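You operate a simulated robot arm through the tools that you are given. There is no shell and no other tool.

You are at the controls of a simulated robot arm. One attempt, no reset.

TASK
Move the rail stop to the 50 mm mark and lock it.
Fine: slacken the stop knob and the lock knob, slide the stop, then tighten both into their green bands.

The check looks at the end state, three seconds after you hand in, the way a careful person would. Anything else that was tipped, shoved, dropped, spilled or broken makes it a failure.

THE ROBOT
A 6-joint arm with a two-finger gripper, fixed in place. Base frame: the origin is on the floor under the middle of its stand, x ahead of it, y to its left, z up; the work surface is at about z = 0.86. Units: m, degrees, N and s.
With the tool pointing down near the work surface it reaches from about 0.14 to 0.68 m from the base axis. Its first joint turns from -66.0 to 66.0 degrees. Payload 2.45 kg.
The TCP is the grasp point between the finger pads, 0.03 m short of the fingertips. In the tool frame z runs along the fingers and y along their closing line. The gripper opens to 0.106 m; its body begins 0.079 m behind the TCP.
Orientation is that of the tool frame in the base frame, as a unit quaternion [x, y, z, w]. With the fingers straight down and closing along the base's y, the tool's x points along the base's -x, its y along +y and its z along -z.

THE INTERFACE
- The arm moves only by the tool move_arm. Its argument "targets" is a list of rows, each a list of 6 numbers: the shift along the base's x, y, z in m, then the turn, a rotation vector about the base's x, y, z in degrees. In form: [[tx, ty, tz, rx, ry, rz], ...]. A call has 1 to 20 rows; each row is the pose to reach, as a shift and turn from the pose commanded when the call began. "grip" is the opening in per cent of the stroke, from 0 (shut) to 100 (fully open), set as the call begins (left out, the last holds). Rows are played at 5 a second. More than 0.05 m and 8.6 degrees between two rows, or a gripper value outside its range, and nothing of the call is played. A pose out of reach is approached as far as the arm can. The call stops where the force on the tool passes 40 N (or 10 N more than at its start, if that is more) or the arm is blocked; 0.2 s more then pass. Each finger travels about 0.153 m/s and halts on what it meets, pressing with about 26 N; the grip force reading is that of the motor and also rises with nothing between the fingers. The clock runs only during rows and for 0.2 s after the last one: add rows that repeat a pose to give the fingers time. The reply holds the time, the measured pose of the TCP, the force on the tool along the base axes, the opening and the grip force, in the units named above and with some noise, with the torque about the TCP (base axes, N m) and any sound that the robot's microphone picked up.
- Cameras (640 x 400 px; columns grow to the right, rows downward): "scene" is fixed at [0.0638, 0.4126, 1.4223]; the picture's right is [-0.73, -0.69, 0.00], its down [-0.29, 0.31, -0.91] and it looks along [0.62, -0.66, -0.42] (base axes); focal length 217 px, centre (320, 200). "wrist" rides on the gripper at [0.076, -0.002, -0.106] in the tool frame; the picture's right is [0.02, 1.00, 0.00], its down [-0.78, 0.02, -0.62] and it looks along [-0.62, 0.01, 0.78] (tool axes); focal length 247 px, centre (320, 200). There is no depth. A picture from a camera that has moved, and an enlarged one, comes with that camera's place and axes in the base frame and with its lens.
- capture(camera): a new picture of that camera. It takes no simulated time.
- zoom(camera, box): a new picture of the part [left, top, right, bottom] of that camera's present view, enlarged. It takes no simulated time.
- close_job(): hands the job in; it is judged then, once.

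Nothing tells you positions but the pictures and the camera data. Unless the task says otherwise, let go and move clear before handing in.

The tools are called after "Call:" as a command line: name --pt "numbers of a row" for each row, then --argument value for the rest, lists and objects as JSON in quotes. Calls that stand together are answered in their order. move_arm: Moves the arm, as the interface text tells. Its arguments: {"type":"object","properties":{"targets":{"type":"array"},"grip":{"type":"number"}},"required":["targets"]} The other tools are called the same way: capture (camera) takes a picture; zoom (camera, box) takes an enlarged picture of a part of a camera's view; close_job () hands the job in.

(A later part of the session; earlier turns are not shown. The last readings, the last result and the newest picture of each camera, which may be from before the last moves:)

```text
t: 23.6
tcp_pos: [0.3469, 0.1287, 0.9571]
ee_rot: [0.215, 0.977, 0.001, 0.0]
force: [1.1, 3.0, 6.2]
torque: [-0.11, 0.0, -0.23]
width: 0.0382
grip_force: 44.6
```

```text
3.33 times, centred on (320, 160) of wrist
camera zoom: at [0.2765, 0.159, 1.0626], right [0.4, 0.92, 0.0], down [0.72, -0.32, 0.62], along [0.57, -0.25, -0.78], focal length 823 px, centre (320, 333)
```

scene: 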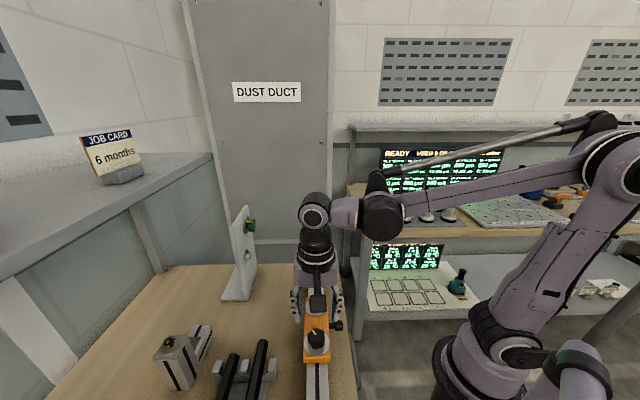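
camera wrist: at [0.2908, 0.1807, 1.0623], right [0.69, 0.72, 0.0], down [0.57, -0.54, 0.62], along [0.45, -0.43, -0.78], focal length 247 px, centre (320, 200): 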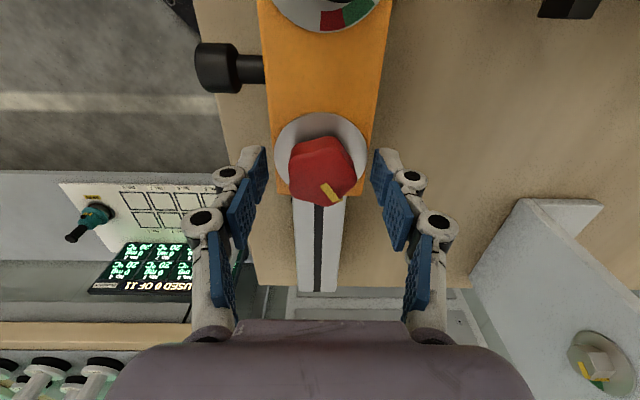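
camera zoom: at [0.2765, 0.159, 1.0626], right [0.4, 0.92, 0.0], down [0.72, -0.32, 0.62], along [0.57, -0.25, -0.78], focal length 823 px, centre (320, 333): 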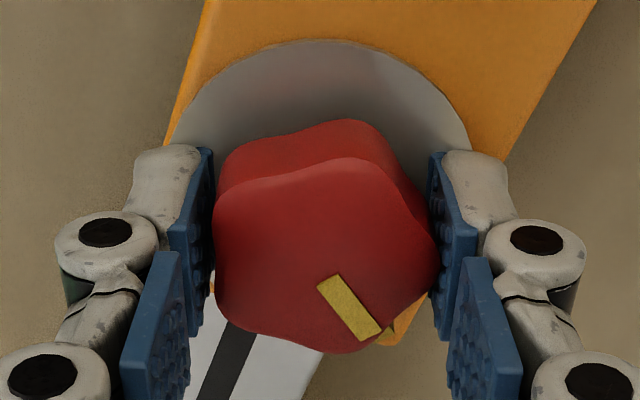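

The knob is following and the forces are low. I'll continue to 85° in total, as I did with the black one.

Call:
move_arm --pt "0 0 0 0 0 5" --pt "0 0 0 0 0 10" --pt "0 0 0 0 0 15" --pt "0 0 0 0 0 20" --pt "0 0 0 0 0 25" --pt "0 0 0 0 0 30" --pt "0 0 0 0 0 35" --pt "0 0 0 0 0 40" --pt "0 0 0 0 0 45" --pt "0 0 0 0 0 50" --pt "0 0 0 0 0 55" --pt "0 0 0 0 0 60" --pt "0 0 0 0 0 65"

Call:
capture --camera "wrist"

```text
t: 26.4
tcp_pos: [0.3467, 0.1291, 0.9567]
ee_rot: [-0.343, 0.939, 0.0, 0.001]
force: [9.0, 11.7, 29.8]
torque: [0.07, 0.05, 0.0]
width: 0.0381
grip_force: 44.7
```

```text
taken
camera wrist: at [0.2895, 0.0779, 1.0622], right [-0.66, 0.75, 0.0], down [0.59, 0.52, 0.62], along [0.47, 0.41, -0.78], focal length 247 px, centre (320, 200)
```

wrist: 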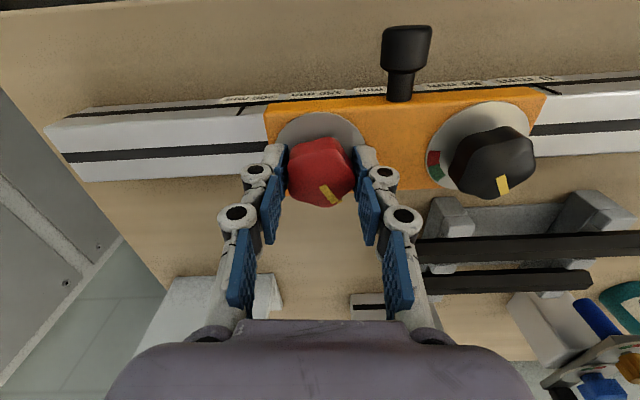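

Both knobs are now slack by 85°, and I still hold the red one. Before sliding, I'll check how well the pointer and scale show from here.

Call:
zoom --camera "wrist" --box '[350, 70, 450, 110]'

Call:
zoom --camera "wrist" --box '[400, 80, 560, 200]'

Call:
zoom --camera "scene" --box '[280, 260, 360, 400]'

```text
6.40 times, centred on (400, 90) of wrist
camera zoom: at [0.2895, 0.0779, 1.0622], right [-0.66, 0.75, 0.0], down [0.59, 0.52, 0.62], along [0.47, 0.41, -0.78], focal length 1581 px, centre (-192, 904)
```

zoom: 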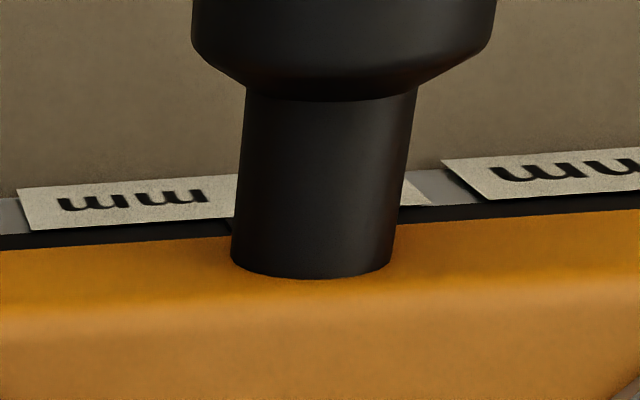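

```text
3.33 times, centred on (480, 140) of wrist
camera zoom: at [0.2895, 0.0779, 1.0622], right [-0.66, 0.75, 0.0], down [0.59, 0.52, 0.62], along [0.47, 0.41, -0.78], focal length 823 px, centre (-213, 400)
```

zoom: 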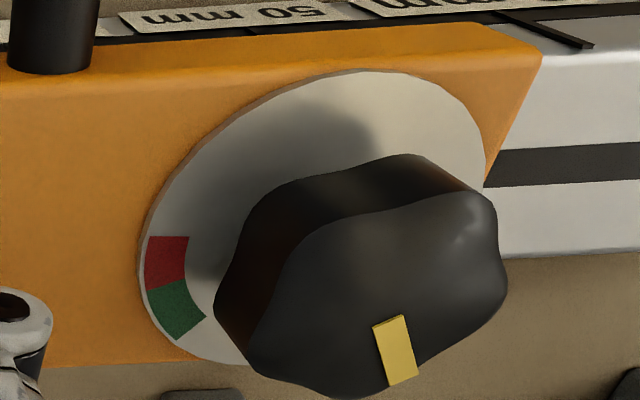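

```text
2.86 times, centred on (320, 330) of scene
camera zoom: at [0.0637, 0.4128, 1.4222], right [-0.73, -0.69, 0.0], down [-0.29, 0.31, -0.91], along [0.62, -0.66, -0.42], focal length 619 px, centre (320, -171)
```

zoom: 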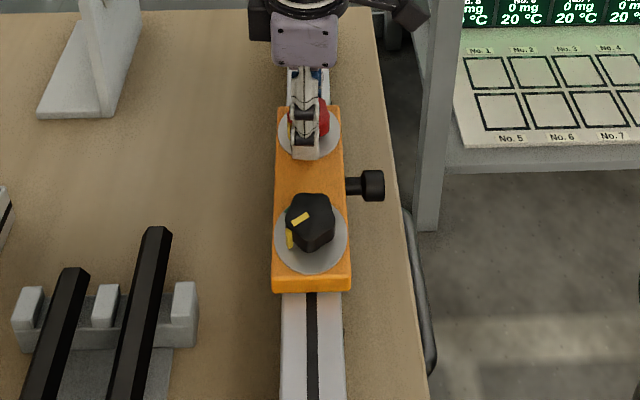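

The full band is visible now: red, then green about 28–32° wide, then nothing. The rail runs at exactly 45°, so travel toward 0 is along (−0.707, +0.707); I'll ease the z load and try a 5 mm slide while holding the red knob.

Call:
move_arm --pt "0.0003 0.0004 0.0007 0 0 0" --pt "0.0003 0.0004 0.0007 0 0 0" --pt "-0.0006 0.0013 0.0007 0 0 0" --pt "-0.0015 0.0022 0.0007 0 0 0" --pt "-0.0024 0.003 0.0007 0 0 0" --pt "-0.0032 0.0039 0.0007 0 0 0" --pt "-0.0032 0.0039 0.0007 0 0 0"

Call:
zoom --camera "wrist" --box '[350, 70, 450, 110]'

Call:
zoom --camera "scene" --box '[280, 260, 360, 400]'

```text
t: 28.0
tcp_pos: [0.3422, 0.1315, 0.957]
ee_rot: [-0.342, 0.94, 0.0, 0.0]
force: [2.8, 1.1, -37.9]
torque: [0.11, -0.14, -0.03]
width: 0.0383
grip_force: 44.3
```

```text
6.40 times, centred on (400, 90) of wrist
camera zoom: at [0.2861, 0.082, 1.0628], right [-0.66, 0.75, 0.0], down [0.59, 0.52, 0.62], along [0.47, 0.41, -0.78], focal length 1581 px, centre (-192, 904)
```

zoom: 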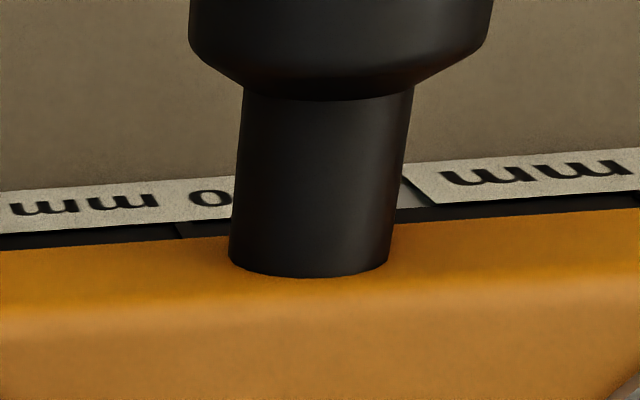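

```text
2.86 times, centred on (320, 330) of scene
camera zoom: at [0.0643, 0.4128, 1.4222], right [-0.73, -0.69, 0.0], down [-0.29, 0.31, -0.91], along [0.62, -0.66, -0.42], focal length 619 px, centre (320, -171)
```

zoom: 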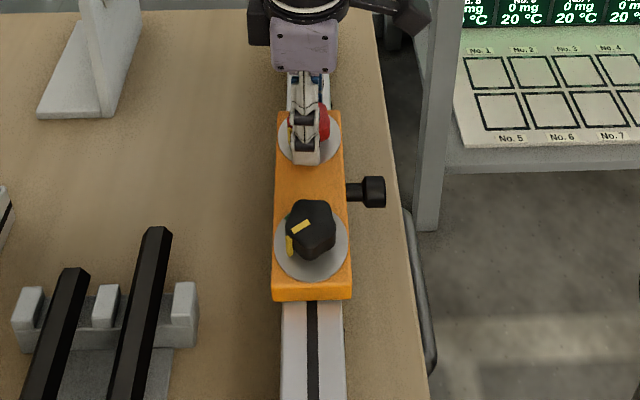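

The stop slides freely, about 5 mm so far with negligible side force. I'll lower z by 0.5 mm to clear the vertical load and slide another 40 mm.

Call:
move_arm --pt "0 0 -0.0005 0 0 0" --pt "-0.0035 0.0035 -0.0005 0 0 0" --pt "-0.0071 0.0071 -0.0005 0 0 0" --pt "-0.0106 0.0106 -0.0005 0 0 0" --pt "-0.0141 0.0141 -0.0005 0 0 0" --pt "-0.0177 0.0177 -0.0005 0 0 0" --pt "-0.0212 0.0212 -0.0005 0 0 0" --pt "-0.0247 0.0247 -0.0005 0 0 0" --pt "-0.0283 0.0283 -0.0005 0 0 0" --pt "-0.0283 0.0283 -0.0005 0 0 0"

Call:
capture --camera "wrist"

Call:
zoom --camera "wrist" --box '[350, 60, 450, 120]'

```text
t: 30.2
tcp_pos: [0.3129, 0.162, 0.957]
ee_rot: [-0.343, 0.939, 0.0, 0.001]
force: [-0.6, -1.9, 33.9]
torque: [-0.14, 0.1, 0.01]
width: 0.0386
grip_force: 44.7
```

```text
taken
camera wrist: at [0.2575, 0.11, 1.0623], right [-0.66, 0.75, 0.0], down [0.59, 0.52, 0.62], along [0.47, 0.41, -0.78], focal length 247 px, centre (320, 200)
```

wrist: 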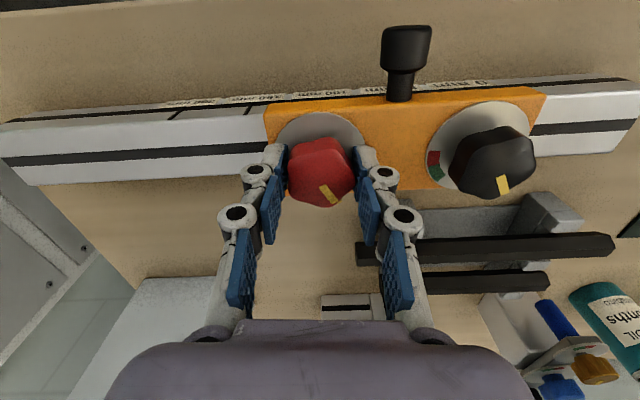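

```text
6.40 times, centred on (400, 90) of wrist
camera zoom: at [0.2575, 0.11, 1.0623], right [-0.66, 0.75, 0.0], down [0.59, 0.52, 0.62], along [0.47, 0.41, -0.78], focal length 1581 px, centre (-192, 904)
```

zoom: 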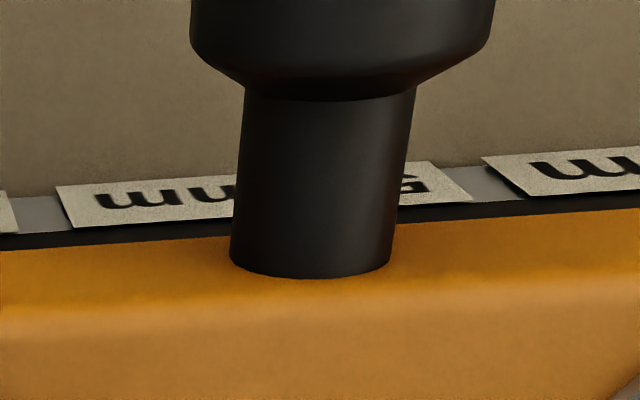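

About 45 mm is done with almost no side force. I'll go the last 5 mm with a slight z relief, then release, back away and check the triangle against the 50 mm tick from both sides before tightening anything.

Call:
move_arm --pt "0 0 0.0004 0 0 0" --pt "-0.0012 0.0012 0.0004 0 0 0" --pt "-0.0024 0.0024 0.0004 0 0 0" --pt "-0.0036 0.0036 0.0004 0 0 0" --pt "-0.0036 0.0036 0.0004 0 0 0" --pt "-0.0036 0.0036 0.0004 0 0 0"

Call:
zoom --camera "wrist" --box '[350, 60, 450, 120]'

```text
t: 31.6
tcp_pos: [0.3117, 0.1647, 0.9569]
ee_rot: [-0.342, 0.94, -0.001, 0.0]
force: [3.6, 2.6, -31.6]
torque: [0.53, -0.64, -0.01]
width: 0.0383
grip_force: 45.0
```

```text
6.40 times, centred on (400, 90) of wrist
camera zoom: at [0.254, 0.1136, 1.0623], right [-0.66, 0.75, 0.0], down [0.59, 0.52, 0.62], along [0.47, 0.41, -0.78], focal length 1581 px, centre (-192, 904)
```

zoom: 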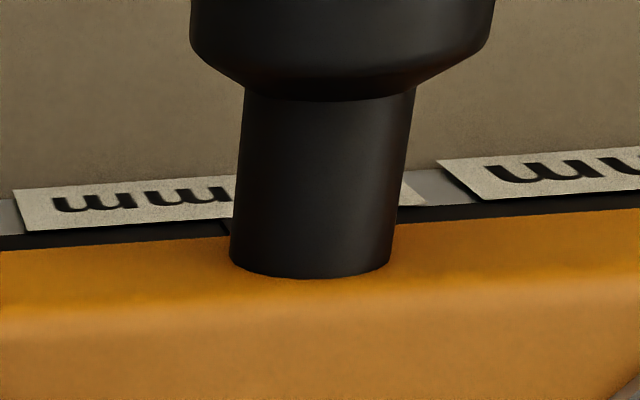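

This view nearly matches the starting one, with the 50 mm label in place of the 100 mm one and perhaps half a millimetre past. I'll release, rise and look from the side.

Call:
move_arm --pt "0 0 -0.0004 0 0 0" --pt "0 0 -0.0004 0 0 0" --pt "0 0 0.0 0 0 0" --pt "0 0 0.03 0 0 0" --pt "0 0 0.06 0 0 0" --pt "0 0 0.08 0 0 0" --pt "0 0 0.08 0 0 0" --grip 58

Call:
capture --camera "wrist"

```text
t: 33.2
tcp_pos: [0.3098, 0.1662, 1.0385]
ee_rot: [-0.343, 0.939, 0.0, 0.0]
force: [0.7, 0.6, -0.1]
torque: [0.0, 0.01, 0.04]
width: 0.0616
grip_force: 0.1
```

```text
taken
camera wrist: at [0.2529, 0.1146, 1.1435], right [-0.66, 0.75, 0.0], down [0.59, 0.52, 0.62], along [0.47, 0.41, -0.78], focal length 247 px, centre (320, 200)
```

wrist: 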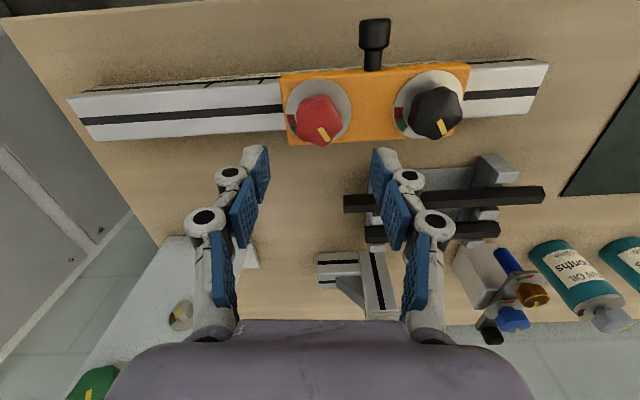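

The stop now sits about halfway along the scale and both bands are visible. I'll move the camera to the 200 mm side to view the triangle obliquely.

Call:
move_arm --pt "-0.006 -0.014 0 0 0 6.5" --pt "-0.012 -0.028 0 0 0 13" --pt "-0.018 -0.042 0 0 0 19.5" --pt "-0.025 -0.056 0 0 0 26" --pt "-0.032 -0.07 -0.01 0 0 32" --pt "-0.038 -0.084 -0.02 0 0 38" --pt "-0.044 -0.098 -0.035 0 0 44" --pt "-0.05 -0.11 -0.05 0 0 50" --pt "-0.05 -0.11 -0.05 0 0 50"

Call:
capture --camera "wrist"

```text
t: 35.2
tcp_pos: [0.2597, 0.0544, 0.9877]
ee_rot: [0.708, -0.707, 0.0, 0.001]
force: [-0.8, -0.7, 0.1]
torque: [0.0, -0.02, 0.0]
width: 0.0613
grip_force: 0.1
```

```text
taken
camera wrist: at [0.2624, -0.023, 1.0919], right [-1.0, -0.02, 0.0], down [-0.02, 0.78, 0.62], along [-0.01, 0.62, -0.78], focal length 247 px, centre (320, 200)
```

wrist: 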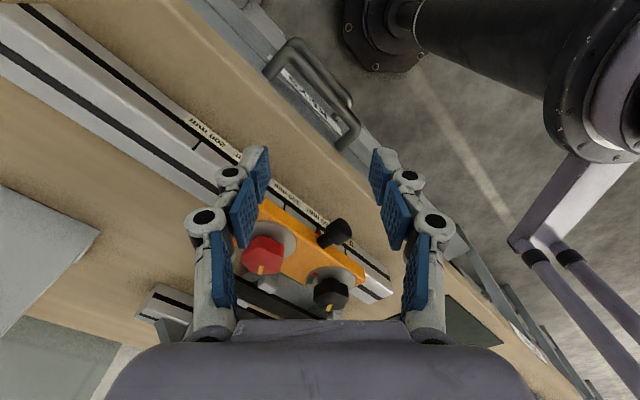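

Call:
zoom --camera "wrist" --box '[295, 195, 355, 255]'

Call:
zoom --camera "wrist" --box '[240, 170, 400, 310]'

```text
6.67 times, centred on (325, 225) of wrist
camera zoom: at [0.2624, -0.023, 1.0919], right [-1.0, -0.02, 0.0], down [-0.02, 0.78, 0.62], along [-0.01, 0.62, -0.78], focal length 1646 px, centre (287, 33)
```

zoom: 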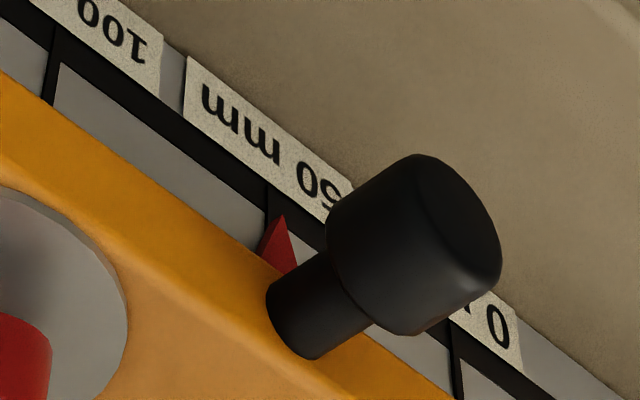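

```text
2.86 times, centred on (320, 240) of wrist
camera zoom: at [0.2624, -0.023, 1.0919], right [-1.0, -0.02, 0.0], down [-0.02, 0.78, 0.62], along [-0.01, 0.62, -0.78], focal length 706 px, centre (320, 86)
```

zoom: 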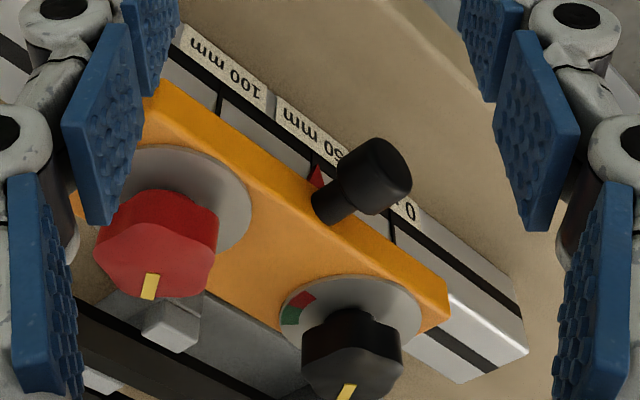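

The triangle is right at the 50 mm tick. I'll zoom in further for a sub-millimetre reading.

Call:
zoom --camera "wrist" --box '[308, 208, 332, 238]'

```text
13.33 times, centred on (320, 223) of wrist
camera zoom: at [0.2624, -0.023, 1.0919], right [-1.0, -0.02, 0.0], down [-0.02, 0.78, 0.62], along [-0.01, 0.62, -0.78], focal length 3293 px, centre (320, -107)
```

zoom: 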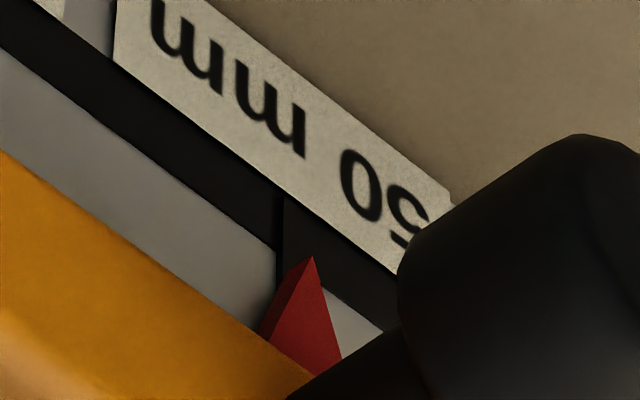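

From this side the tip appears about 4 mm toward 0, but most of that is the tip standing proud of the rail. I'll take the mirror-image view from the 0 mm side so the parallax cancels.

Call:
move_arm --pt "-0.01 0.011 0.005 0 0 -7.5" --pt "-0.021 0.022 0.005 0 0 -15" --pt "-0.032 0.033 0.005 0 0 -22.5" --pt "-0.043 0.044 0.005 0 0 -30" --pt "-0.054 0.055 0.005 0 0 -37.5" --pt "-0.065 0.066 0.005 0 0 -45" --pt "-0.076 0.077 0.005 0 0 -52.5" --pt "-0.087 0.088 0.005 0 0 -60" --pt "-0.098 0.099 0.005 0 0 -67.5" --pt "-0.109 0.11 0.005 0 0 -75" --pt "-0.119 0.12 0.003 0 0 -82.5" --pt "-0.129 0.13 0.0 0 0 -90" --pt "-0.129 0.13 0.0 0 0 -90"

Call:
capture --camera "wrist"

Call:
zoom --camera "wrist" --box '[308, 208, 332, 238]'

```text
t: 38.0
tcp_pos: [0.131, 0.1857, 0.9883]
ee_rot: [0.001, 1.0, 0.0, 0.0]
force: [0.2, 0.8, 0.6]
torque: [-0.01, -0.04, 0.0]
width: 0.0617
grip_force: 0.0
```

```text
taken
camera wrist: at [0.0564, 0.1838, 1.094], right [-0.02, 1.0, 0.0], down [0.78, 0.02, 0.62], along [0.62, 0.01, -0.78], focal length 247 px, centre (320, 200)
```

wrist: 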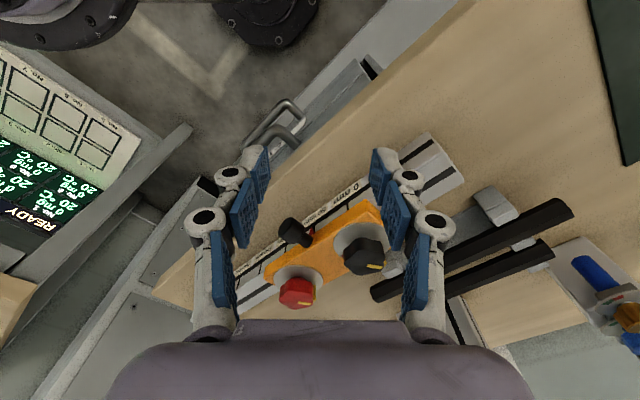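

```text
13.33 times, centred on (320, 223) of wrist
camera zoom: at [0.0564, 0.1838, 1.094], right [-0.02, 1.0, 0.0], down [0.78, 0.02, 0.62], along [0.62, 0.01, -0.78], focal length 3293 px, centre (320, -107)
```

zoom: 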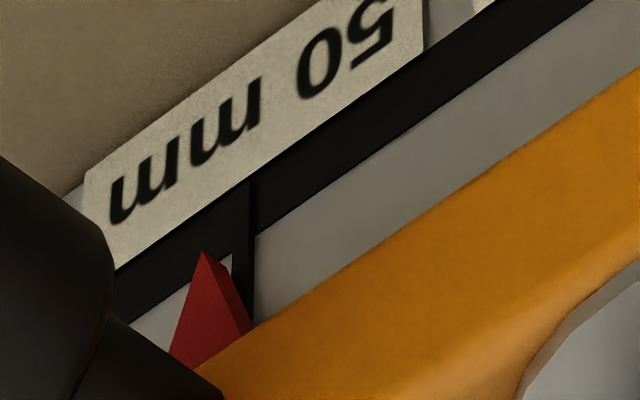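

Averaging the two mirrored views, the tip reads about 50.8 mm, so the stop needs about 0.8 mm more toward 0. I'll go back above the red knob to re-grip, correct this and tighten while holding position.

Call:
move_arm --pt "0 0 0.04 0 0 5" --pt "0.01 0 0.05 0 0 10" --pt "0.045 -0.005 0.05 0 0 15" --pt "0.08 -0.01 0.05 0 0 20" --pt "0.115 -0.013 0.05 0 0 25" --pt "0.145 -0.016 0.05 0 0 30" --pt "0.165 -0.018 0.05 0 0 35" --pt "0.1785 -0.0195 0.05 0 0 40" --pt "0.1785 -0.0195 0.05 0 0 40" --grip 60

Call:
capture --camera "wrist"

Call:
zoom --camera "wrist" --box '[270, 60, 480, 160]'

```text
t: 40.0
tcp_pos: [0.3094, 0.1653, 1.0373]
ee_rot: [-0.342, 0.94, 0.0, 0.0]
force: [-0.9, -0.2, -0.7]
torque: [-0.02, -0.04, 0.01]
width: 0.0634
grip_force: 0.1
```

```text
taken
camera wrist: at [0.2531, 0.1144, 1.143], right [-0.66, 0.75, 0.0], down [0.59, 0.52, 0.62], along [0.47, 0.41, -0.78], focal length 247 px, centre (320, 200)
```

wrist: 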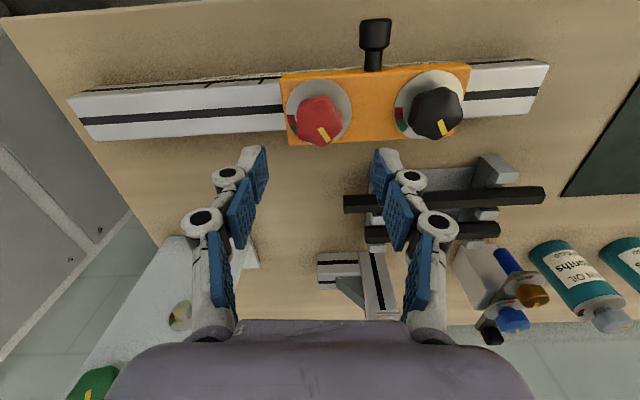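

```text
3.05 times, centred on (375, 110) of wrist
camera zoom: at [0.2531, 0.1144, 1.143], right [-0.66, 0.75, 0.0], down [0.59, 0.52, 0.62], along [0.47, 0.41, -0.78], focal length 753 px, centre (152, 474)
```

zoom: 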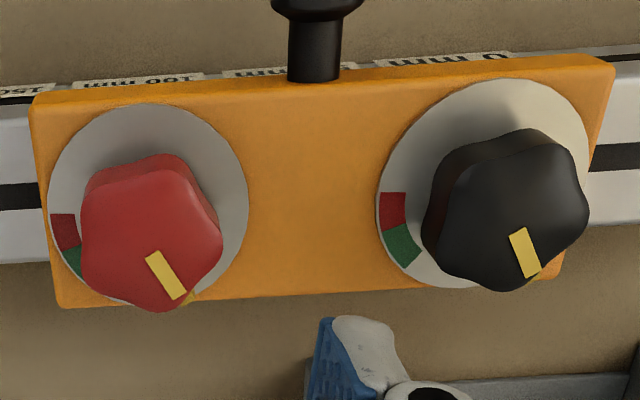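

The red knob sits about 1.5 mm to the 200 mm side of my tool axis from here. I'll shift by that amount, descend and close without moving the stop.

Call:
move_arm --pt "0.0011 -0.0011 -0.03 0 0 0" --pt "0.0011 -0.0011 -0.055 0 0 0" --pt "0.0011 -0.0011 -0.073 0 0 0" --pt "0.0011 -0.0011 -0.0805 0 0 0" --pt "0.0011 -0.0011 -0.0805 0 0 0" --grip 60

Call:
capture --camera "wrist"

Call:
zoom --camera "wrist" --box '[350, 60, 450, 120]'

```text
t: 41.2
tcp_pos: [0.3116, 0.1637, 0.9564]
ee_rot: [-0.342, 0.94, -0.001, 0.0]
force: [-0.1, -0.3, 0.2]
torque: [0.02, -0.01, 0.0]
width: 0.0635
grip_force: 0.1
```

```text
taken
camera wrist: at [0.2545, 0.1125, 1.0627], right [-0.66, 0.75, 0.0], down [0.59, 0.52, 0.62], along [0.47, 0.41, -0.78], focal length 247 px, centre (320, 200)
```

wrist: 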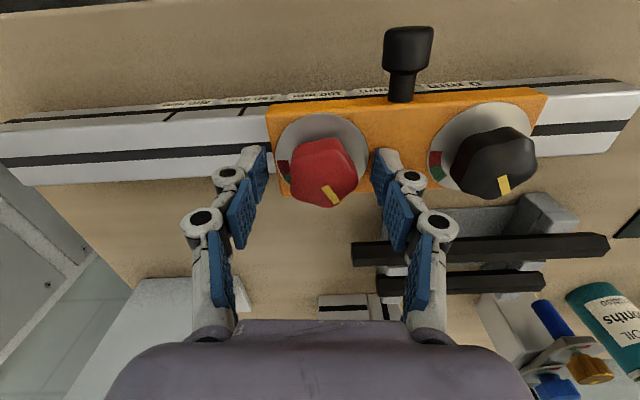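

```text
6.40 times, centred on (400, 90) of wrist
camera zoom: at [0.2545, 0.1125, 1.0627], right [-0.66, 0.75, 0.0], down [0.59, 0.52, 0.62], along [0.47, 0.41, -0.78], focal length 1581 px, centre (-192, 904)
```

zoom: 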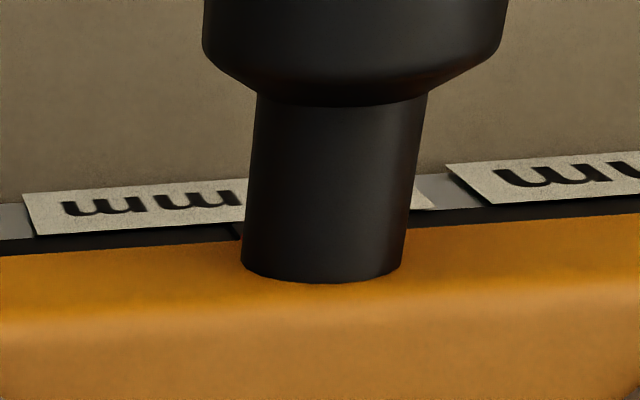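

Measured against the handle, the scale agrees with the mirrored views at about 50.8 mm, so the stop crept about 1.5 mm while the red knob came loose. I'll close on the red knob now and check the centring.

Call:
move_arm --pt "-0.0002 -0.0002 0 0 0 0" --pt "-0.0002 -0.0002 0 0 0 0" --pt "-0.0002 -0.0002 0 0 0 0" --pt "-0.0002 -0.0002 0 0 0 0" --grip 0

Call:
zoom --camera "wrist" --box '[350, 60, 450, 120]'

```text
t: 42.2
tcp_pos: [0.3112, 0.1626, 0.9578]
ee_rot: [-0.342, 0.94, 0.0, 0.0]
force: [-1.1, 0.6, 22.6]
torque: [-0.12, 0.2, 0.01]
width: 0.0381
grip_force: 45.0
```

```text
6.40 times, centred on (400, 90) of wrist
camera zoom: at [0.2545, 0.1126, 1.0629], right [-0.66, 0.75, 0.0], down [0.59, 0.52, 0.62], along [0.47, 0.41, -0.78], focal length 1581 px, centre (-192, 904)
```

zoom: 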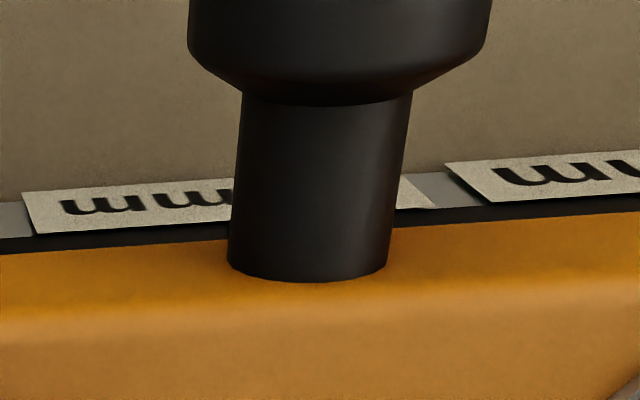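

Closing centred the stop on my axis, which moved it back to about 52.2 mm. I'll slide it 2.15 mm toward 0 and check again.

Call:
move_arm --pt "-0.0005 0.0005 0.0002 0 0 0" --pt "-0.001 0.001 0.0002 0 0 0" --pt "-0.0015 0.0015 0.0002 0 0 0" --pt "-0.0015 0.0015 0.0002 0 0 0" --pt "-0.0015 0.0015 0.0002 0 0 0"

Call:
zoom --camera "wrist" --box '[350, 60, 450, 120]'

```text
t: 43.4
tcp_pos: [0.3096, 0.1646, 0.9568]
ee_rot: [-0.342, 0.94, 0.0, 0.001]
force: [5.6, 3.1, -3.5]
torque: [0.07, -0.19, -0.02]
width: 0.0381
grip_force: 45.3
```

```text
6.40 times, centred on (400, 90) of wrist
camera zoom: at [0.2529, 0.1139, 1.0628], right [-0.66, 0.75, 0.0], down [0.59, 0.52, 0.62], along [0.47, 0.41, -0.78], focal length 1581 px, centre (-192, 904)
```

zoom: 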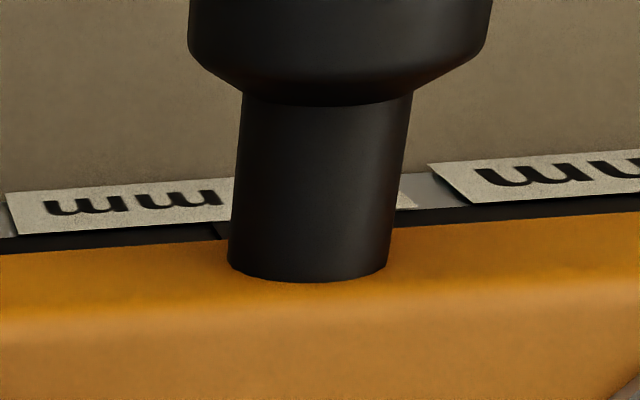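

The label-to-handle offset now corresponds to about 50.1 mm. Before tightening I'll take a fixed-camera baseline of the stop's end edge to catch any creep.

Call:
zoom --camera "scene" --box '[280, 290, 360, 400]'

Call:
zoom --camera "scene" --box '[325, 325, 350, 345]'

```text
3.64 times, centred on (320, 345) of scene
camera zoom: at [0.064, 0.4127, 1.4222], right [-0.73, -0.69, 0.0], down [-0.29, 0.31, -0.91], along [0.62, -0.66, -0.42], focal length 788 px, centre (320, -327)
```

zoom: 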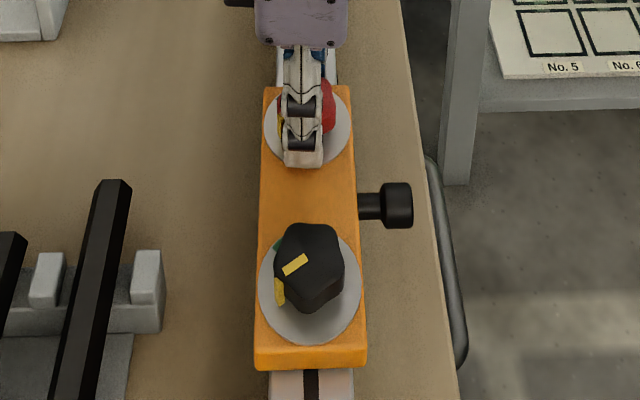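

```text
16.00 times, centred on (338, 335) of scene
camera zoom: at [0.064, 0.4127, 1.4222], right [-0.73, -0.69, 0.0], down [-0.29, 0.31, -0.91], along [0.62, -0.66, -0.42], focal length 3468 px, centre (40, -1960)
```

zoom: 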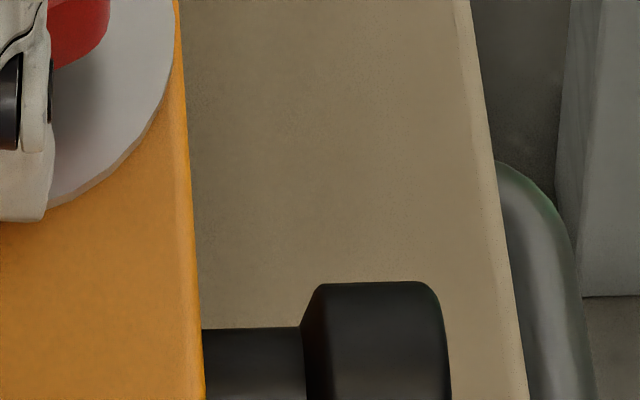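

The handle's top edge at row 281 and stem edge at row 328 make a sensitive gauge at about 7.4 px/mm. Now I'll tighten the red knob clockwise, 40° first.

Call:
move_arm --pt "0 0 0 0 0 -5" --pt "0 0 0 0 0 -10" --pt "0 0 0 0 0 -15" --pt "0 0 0 0 0 -20" --pt "0 0 0 0 0 -25" --pt "0 0 0 0 0 -30" --pt "0 0 0 0 0 -35" --pt "0 0 0 0 0 -40" --pt "0 0 0 0 0 -40"

Call:
zoom --camera "scene" --box '[325, 325, 350, 345]'

Call:
zoom --camera "wrist" --box '[260, 100, 380, 220]'

```text
t: 45.4
tcp_pos: [0.3099, 0.1651, 0.9586]
ee_rot: [0.001, 1.0, -0.001, 0.0]
force: [-0.5, -2.1, 23.2]
torque: [-0.12, 0.33, -0.02]
width: 0.0379
grip_force: 44.2
```

```text
16.00 times, centred on (338, 335) of scene
camera zoom: at [0.0636, 0.4124, 1.4223], right [-0.73, -0.69, 0.0], down [-0.29, 0.31, -0.91], along [0.62, -0.66, -0.42], focal length 3468 px, centre (40, -1960)
```

zoom: 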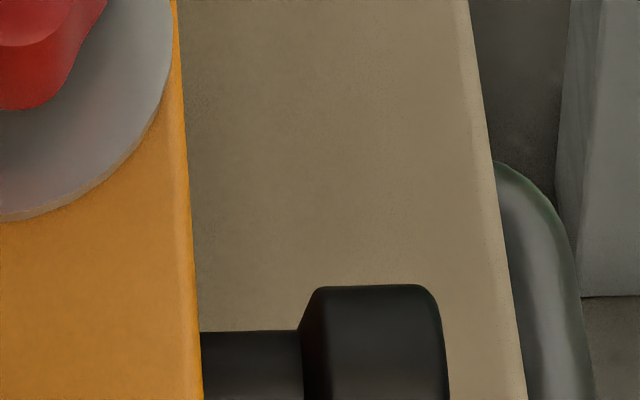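

```text
3.33 times, centred on (320, 160) of wrist
camera zoom: at [0.234, 0.1629, 1.0628], right [-0.02, 1.0, 0.0], down [0.78, 0.02, 0.62], along [0.62, 0.01, -0.78], focal length 823 px, centre (320, 333)
```

zoom: 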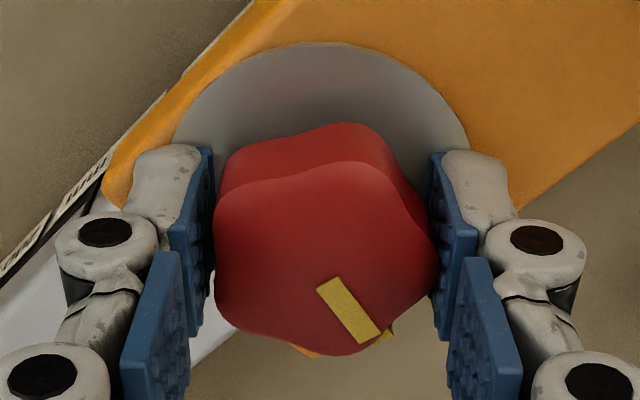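

The stop has crept about 0.4 mm toward 0, to about 49.75 mm, which is small. Continuing the red knob to 70°.

Call:
move_arm --pt "0.0 0.0 0 0 0 -5" --pt "0.0001 -0.0001 0.0002 0 0 -10" --pt "0.0002 -0.0002 0.0003 0 0 -15" --pt "0.0002 -0.0002 0.0003 0 0 -20" --pt "0.0002 -0.0002 0.0003 0 0 -25" --pt "0.0002 -0.0002 0.0003 0 0 -30" --pt "0.0002 -0.0002 0.0003 0 0 -30"

Call:
zoom --camera "scene" --box '[325, 325, 350, 345]'

Call:
zoom --camera "wrist" --box '[260, 100, 380, 220]'

```text
t: 47.0
tcp_pos: [0.3097, 0.1648, 0.9574]
ee_rot: [0.26, 0.966, 0.0, 0.001]
force: [-0.4, -5.7, 13.2]
torque: [-0.26, 0.06, 0.04]
width: 0.0385
grip_force: 45.2
```

```text
16.00 times, centred on (338, 335) of scene
camera zoom: at [0.0637, 0.4124, 1.4223], right [-0.73, -0.69, 0.0], down [-0.29, 0.31, -0.91], along [0.62, -0.66, -0.42], focal length 3468 px, centre (40, -1960)
```

zoom: 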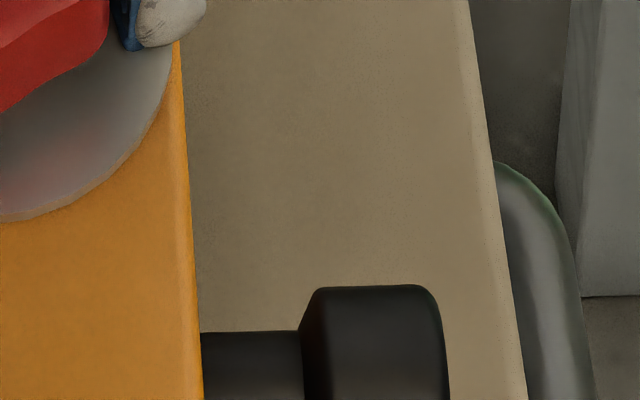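

```text
3.33 times, centred on (320, 160) of wrist
camera zoom: at [0.2433, 0.2012, 1.0626], right [0.48, 0.88, 0.0], down [0.69, -0.38, 0.62], along [0.54, -0.3, -0.78], focal length 823 px, centre (320, 333)
```

zoom: 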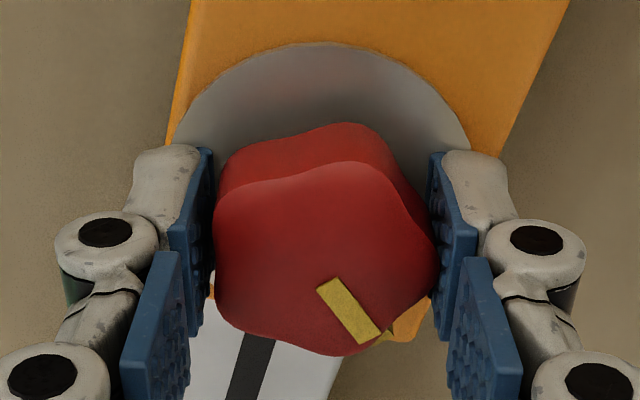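

The position is holding at about 49.7 mm and the knob is tracking without slip. I'll go another 11° to put the pointer near the middle of green.

Call:
move_arm --pt "0 0 0 0 0 -4" --pt "0 0 0 0 0 -8" --pt "0 0 0 0 0 -11" --pt "0 0 0 0 0 -11" --pt "0 0 0 0 0 -11"

Call:
zoom --camera "scene" --box '[325, 325, 350, 345]'

Call:
zoom --camera "wrist" --box '[260, 100, 380, 220]'

```text
t: 48.2
tcp_pos: [0.3091, 0.165, 0.9553]
ee_rot: [0.351, 0.936, 0.0, 0.0]
force: [-7.4, -6.7, -2.0]
torque: [-0.47, -0.22, -0.09]
width: 0.0379
grip_force: 44.9
```

```text
16.00 times, centred on (338, 335) of scene
camera zoom: at [0.0636, 0.4125, 1.4223], right [-0.73, -0.69, 0.0], down [-0.29, 0.31, -0.91], along [0.62, -0.66, -0.42], focal length 3468 px, centre (40, -1960)
```

zoom: 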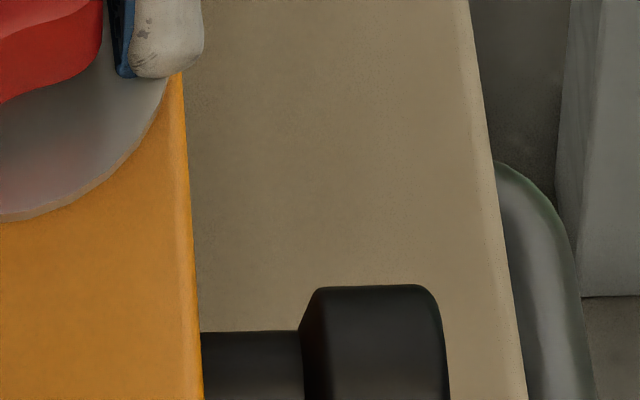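

```text
3.33 times, centred on (320, 160) of wrist
camera zoom: at [0.2517, 0.2132, 1.0627], right [0.64, 0.77, 0.0], down [0.6, -0.5, 0.62], along [0.48, -0.4, -0.78], focal length 823 px, centre (320, 333)
```

zoom: 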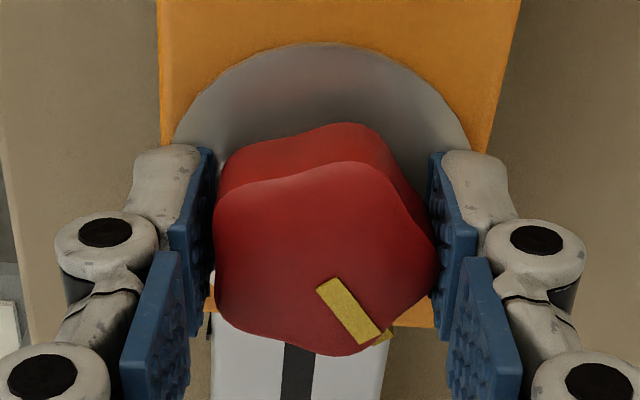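

The position held while the red knob came up tight. I'll release, rise and check its pointer against the green band.

Call:
move_arm --pt "0 0 0 0 0 0" --pt "0 0 0 0 0 0" --pt "0 0 0.001 0 0 0" --pt "0 0 0.03 0 0 0" --pt "0 0 0.06 0 0 0" --pt "0 0 0.08 0 0 0" --pt "0 0 0.08 0 0 0" --grip 60

Call:
capture --camera "wrist"

Call:
zoom --camera "wrist" --box '[270, 60, 374, 160]'

Call:
zoom --camera "scene" --box '[325, 325, 350, 345]'

```text
t: 49.8
tcp_pos: [0.3097, 0.1637, 1.0397]
ee_rot: [0.35, 0.937, 0.0, 0.0]
force: [0.4, 0.3, 0.0]
torque: [0.01, -0.01, -0.01]
width: 0.0637
grip_force: 0.0
```

```text
taken
camera wrist: at [0.2519, 0.213, 1.1445], right [0.64, 0.77, 0.0], down [0.6, -0.5, 0.62], along [0.48, -0.4, -0.78], focal length 247 px, centre (320, 200)
```

wrist: 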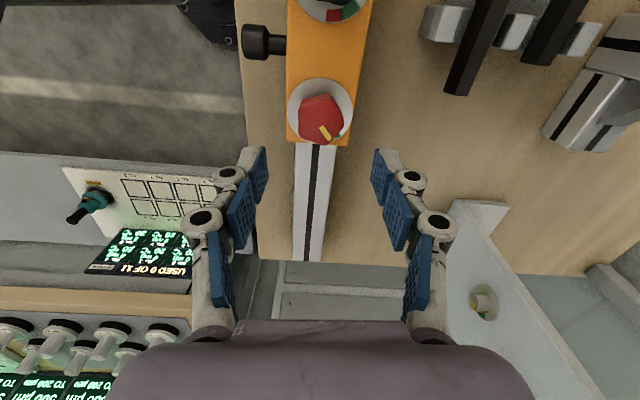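

```text
4.00 times, centred on (322, 110) of wrist
camera zoom: at [0.2519, 0.213, 1.1445], right [0.64, 0.77, 0.0], down [0.6, -0.5, 0.62], along [0.48, -0.4, -0.78], focal length 988 px, centre (312, 560)
```

zoom: 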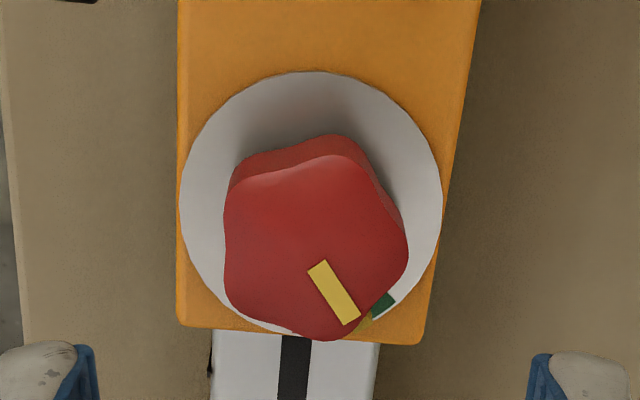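

```text
16.00 times, centred on (338, 335) of scene
camera zoom: at [0.0638, 0.4126, 1.4223], right [-0.73, -0.69, 0.0], down [-0.29, 0.31, -0.91], along [0.62, -0.66, -0.42], focal length 3468 px, centre (40, -1960)
```

zoom: 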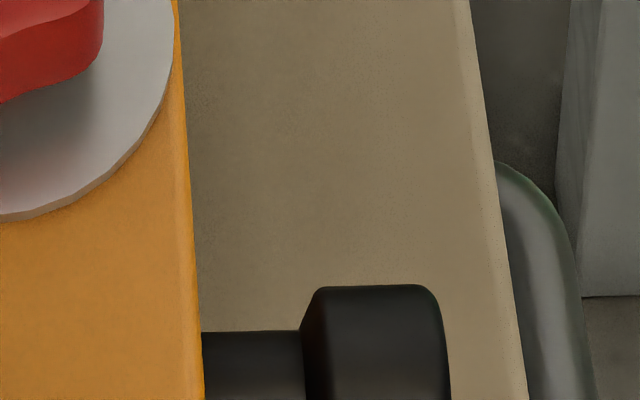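

The stop didn't move on release. I'll swing round to look along +y, where the wedge and bands of the red dial aren't hidden by the knob.

Call:
move_arm --pt "0 -0.005 0 0 0 7.7" --pt "0 -0.01 0 0 0 15.4" --pt "0 -0.015 0 0 0 23.1" --pt "0 -0.02 0 0 0 30.8" --pt "0 -0.025 0 0 0 38.5" --pt "0 -0.03 0 0 0 46.2" --pt "0 -0.035 0 0 0 53.9" --pt "0 -0.04 0 0 0 61.6" --pt "0 -0.045 0 0 0 69.3" --pt "0 -0.05 0 0 0 77" --pt "0 -0.055 0 0 0 84.7" --pt "0 -0.06 0 0 0 92.4" --pt "0 -0.065 0 0 0 100.1" --pt "0 -0.07 0 0 0 107.8" --pt "0 -0.075 0 0 0 115.5" --pt "0 -0.08 0 0 0 123.2" --pt "0 -0.085 0 0 0 131" --pt "0 -0.085 0 0 0 131"

Call:
capture --camera "wrist"

```text
t: 53.6
tcp_pos: [0.31, 0.08, 1.0384]
ee_rot: [0.707, -0.707, 0.0, 0.0]
force: [0.2, 0.5, 0.0]
torque: [0.02, -0.03, 0.04]
width: 0.0638
grip_force: 0.0
```

```text
taken
camera wrist: at [0.3128, 0.0032, 1.1439], right [-1.0, -0.02, 0.0], down [-0.02, 0.78, 0.62], along [-0.01, 0.62, -0.78], focal length 247 px, centre (320, 200)
```

wrist: 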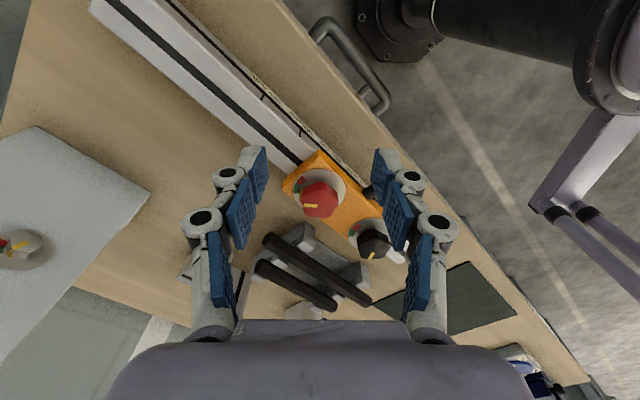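

Call:
zoom --camera "wrist" --box '[285, 160, 355, 230]'

Call:
zoom --camera "wrist" --box '[285, 170, 325, 210]'

Call:
zoom --camera "wrist" --box '[340, 205, 400, 265]'

```text
5.71 times, centred on (320, 195) of wrist
camera zoom: at [0.3128, 0.0032, 1.1439], right [-1.0, -0.02, 0.0], down [-0.02, 0.78, 0.62], along [-0.01, 0.62, -0.78], focal length 1411 px, centre (320, 229)
```

zoom: 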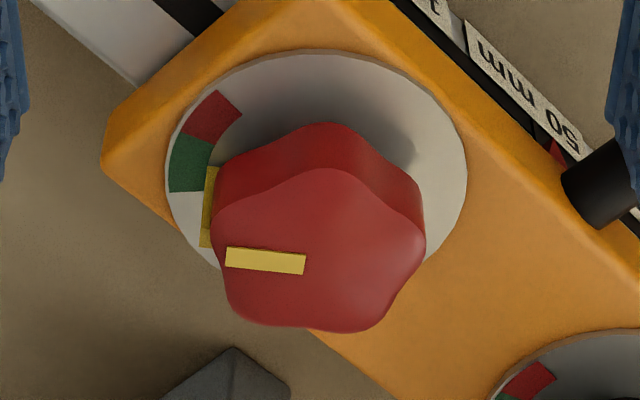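

```text
10.00 times, centred on (305, 190) of wrist
camera zoom: at [0.3128, 0.0032, 1.1439], right [-1.0, -0.02, 0.0], down [-0.02, 0.78, 0.62], along [-0.01, 0.62, -0.78], focal length 2470 px, centre (470, 300)
```

zoom: 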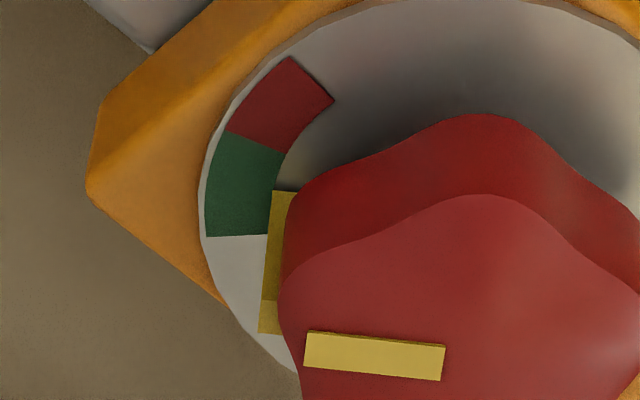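

```text
6.67 times, centred on (370, 235) of wrist
camera zoom: at [0.3128, 0.0032, 1.1439], right [-1.0, -0.02, 0.0], down [-0.02, 0.78, 0.62], along [-0.01, 0.62, -0.78], focal length 1646 px, centre (-13, -33)
```

zoom: 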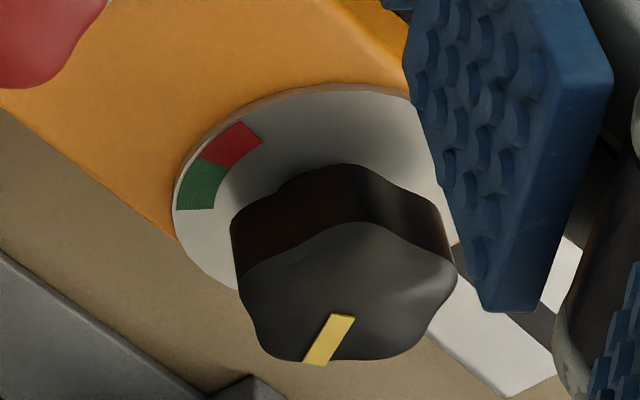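

The red pointer sits at about −5° inside a green band I now measure as +9° to −22°, so it's nearly centred. Next I'll hover over the black knob at about (0.239, 0.232).

Call:
move_arm --pt "-0.0088 0.019 0 0 0 -6.25" --pt "-0.0177 0.038 0 0 0 -12.5" --pt "-0.0265 0.057 0 0 0 -18.75" --pt "-0.0353 0.076 0 0 0 -25" --pt "-0.0442 0.095 0 0 0 -31.25" --pt "-0.053 0.114 0 0 0 -37.5" --pt "-0.0619 0.133 0 0 0 -43.75" --pt "-0.0707 0.1522 0 0 0 -50" --pt "-0.0707 0.1522 0 0 0 -50" --grip 60

Call:
capture --camera "wrist"

Call:
zoom --camera "wrist" --box '[270, 60, 374, 160]'

Call:
zoom --camera "scene" --box '[325, 325, 350, 345]'

```text
t: 55.6
tcp_pos: [0.2389, 0.2321, 1.036]
ee_rot: [-0.341, 0.94, 0.001, 0.0]
force: [0.8, -0.4, 0.5]
torque: [0.05, -0.03, 0.03]
width: 0.0637
grip_force: 0.0
```

```text
taken
camera wrist: at [0.1819, 0.1813, 1.1418], right [-0.66, 0.75, 0.0], down [0.59, 0.52, 0.62], along [0.47, 0.41, -0.78], focal length 247 px, centre (320, 200)
```

wrist: 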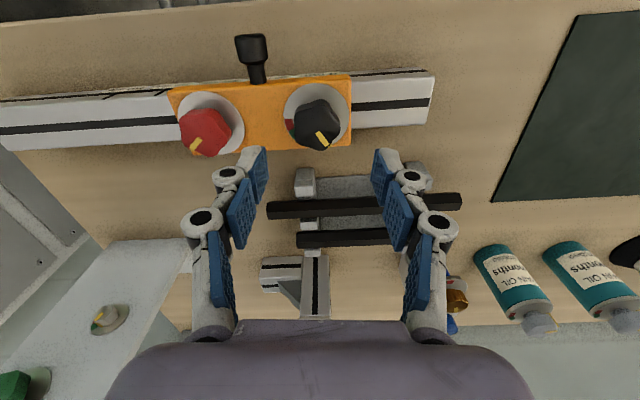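

```text
4.00 times, centred on (322, 110) of wrist
camera zoom: at [0.1819, 0.1813, 1.1418], right [-0.66, 0.75, 0.0], down [0.59, 0.52, 0.62], along [0.47, 0.41, -0.78], focal length 988 px, centre (312, 560)
```

zoom: 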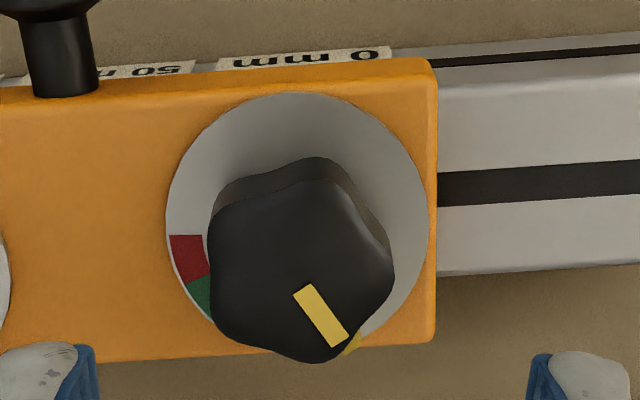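

```text
16.00 times, centred on (338, 335) of scene
camera zoom: at [0.0638, 0.4126, 1.4223], right [-0.73, -0.69, 0.0], down [-0.29, 0.31, -0.91], along [0.62, -0.66, -0.42], focal length 3468 px, centre (40, -1960)
```

zoom: 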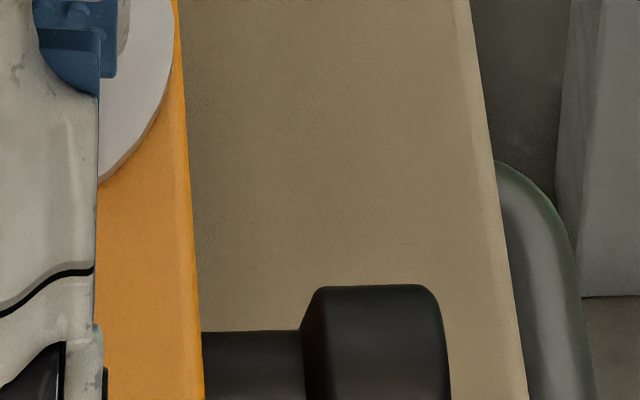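

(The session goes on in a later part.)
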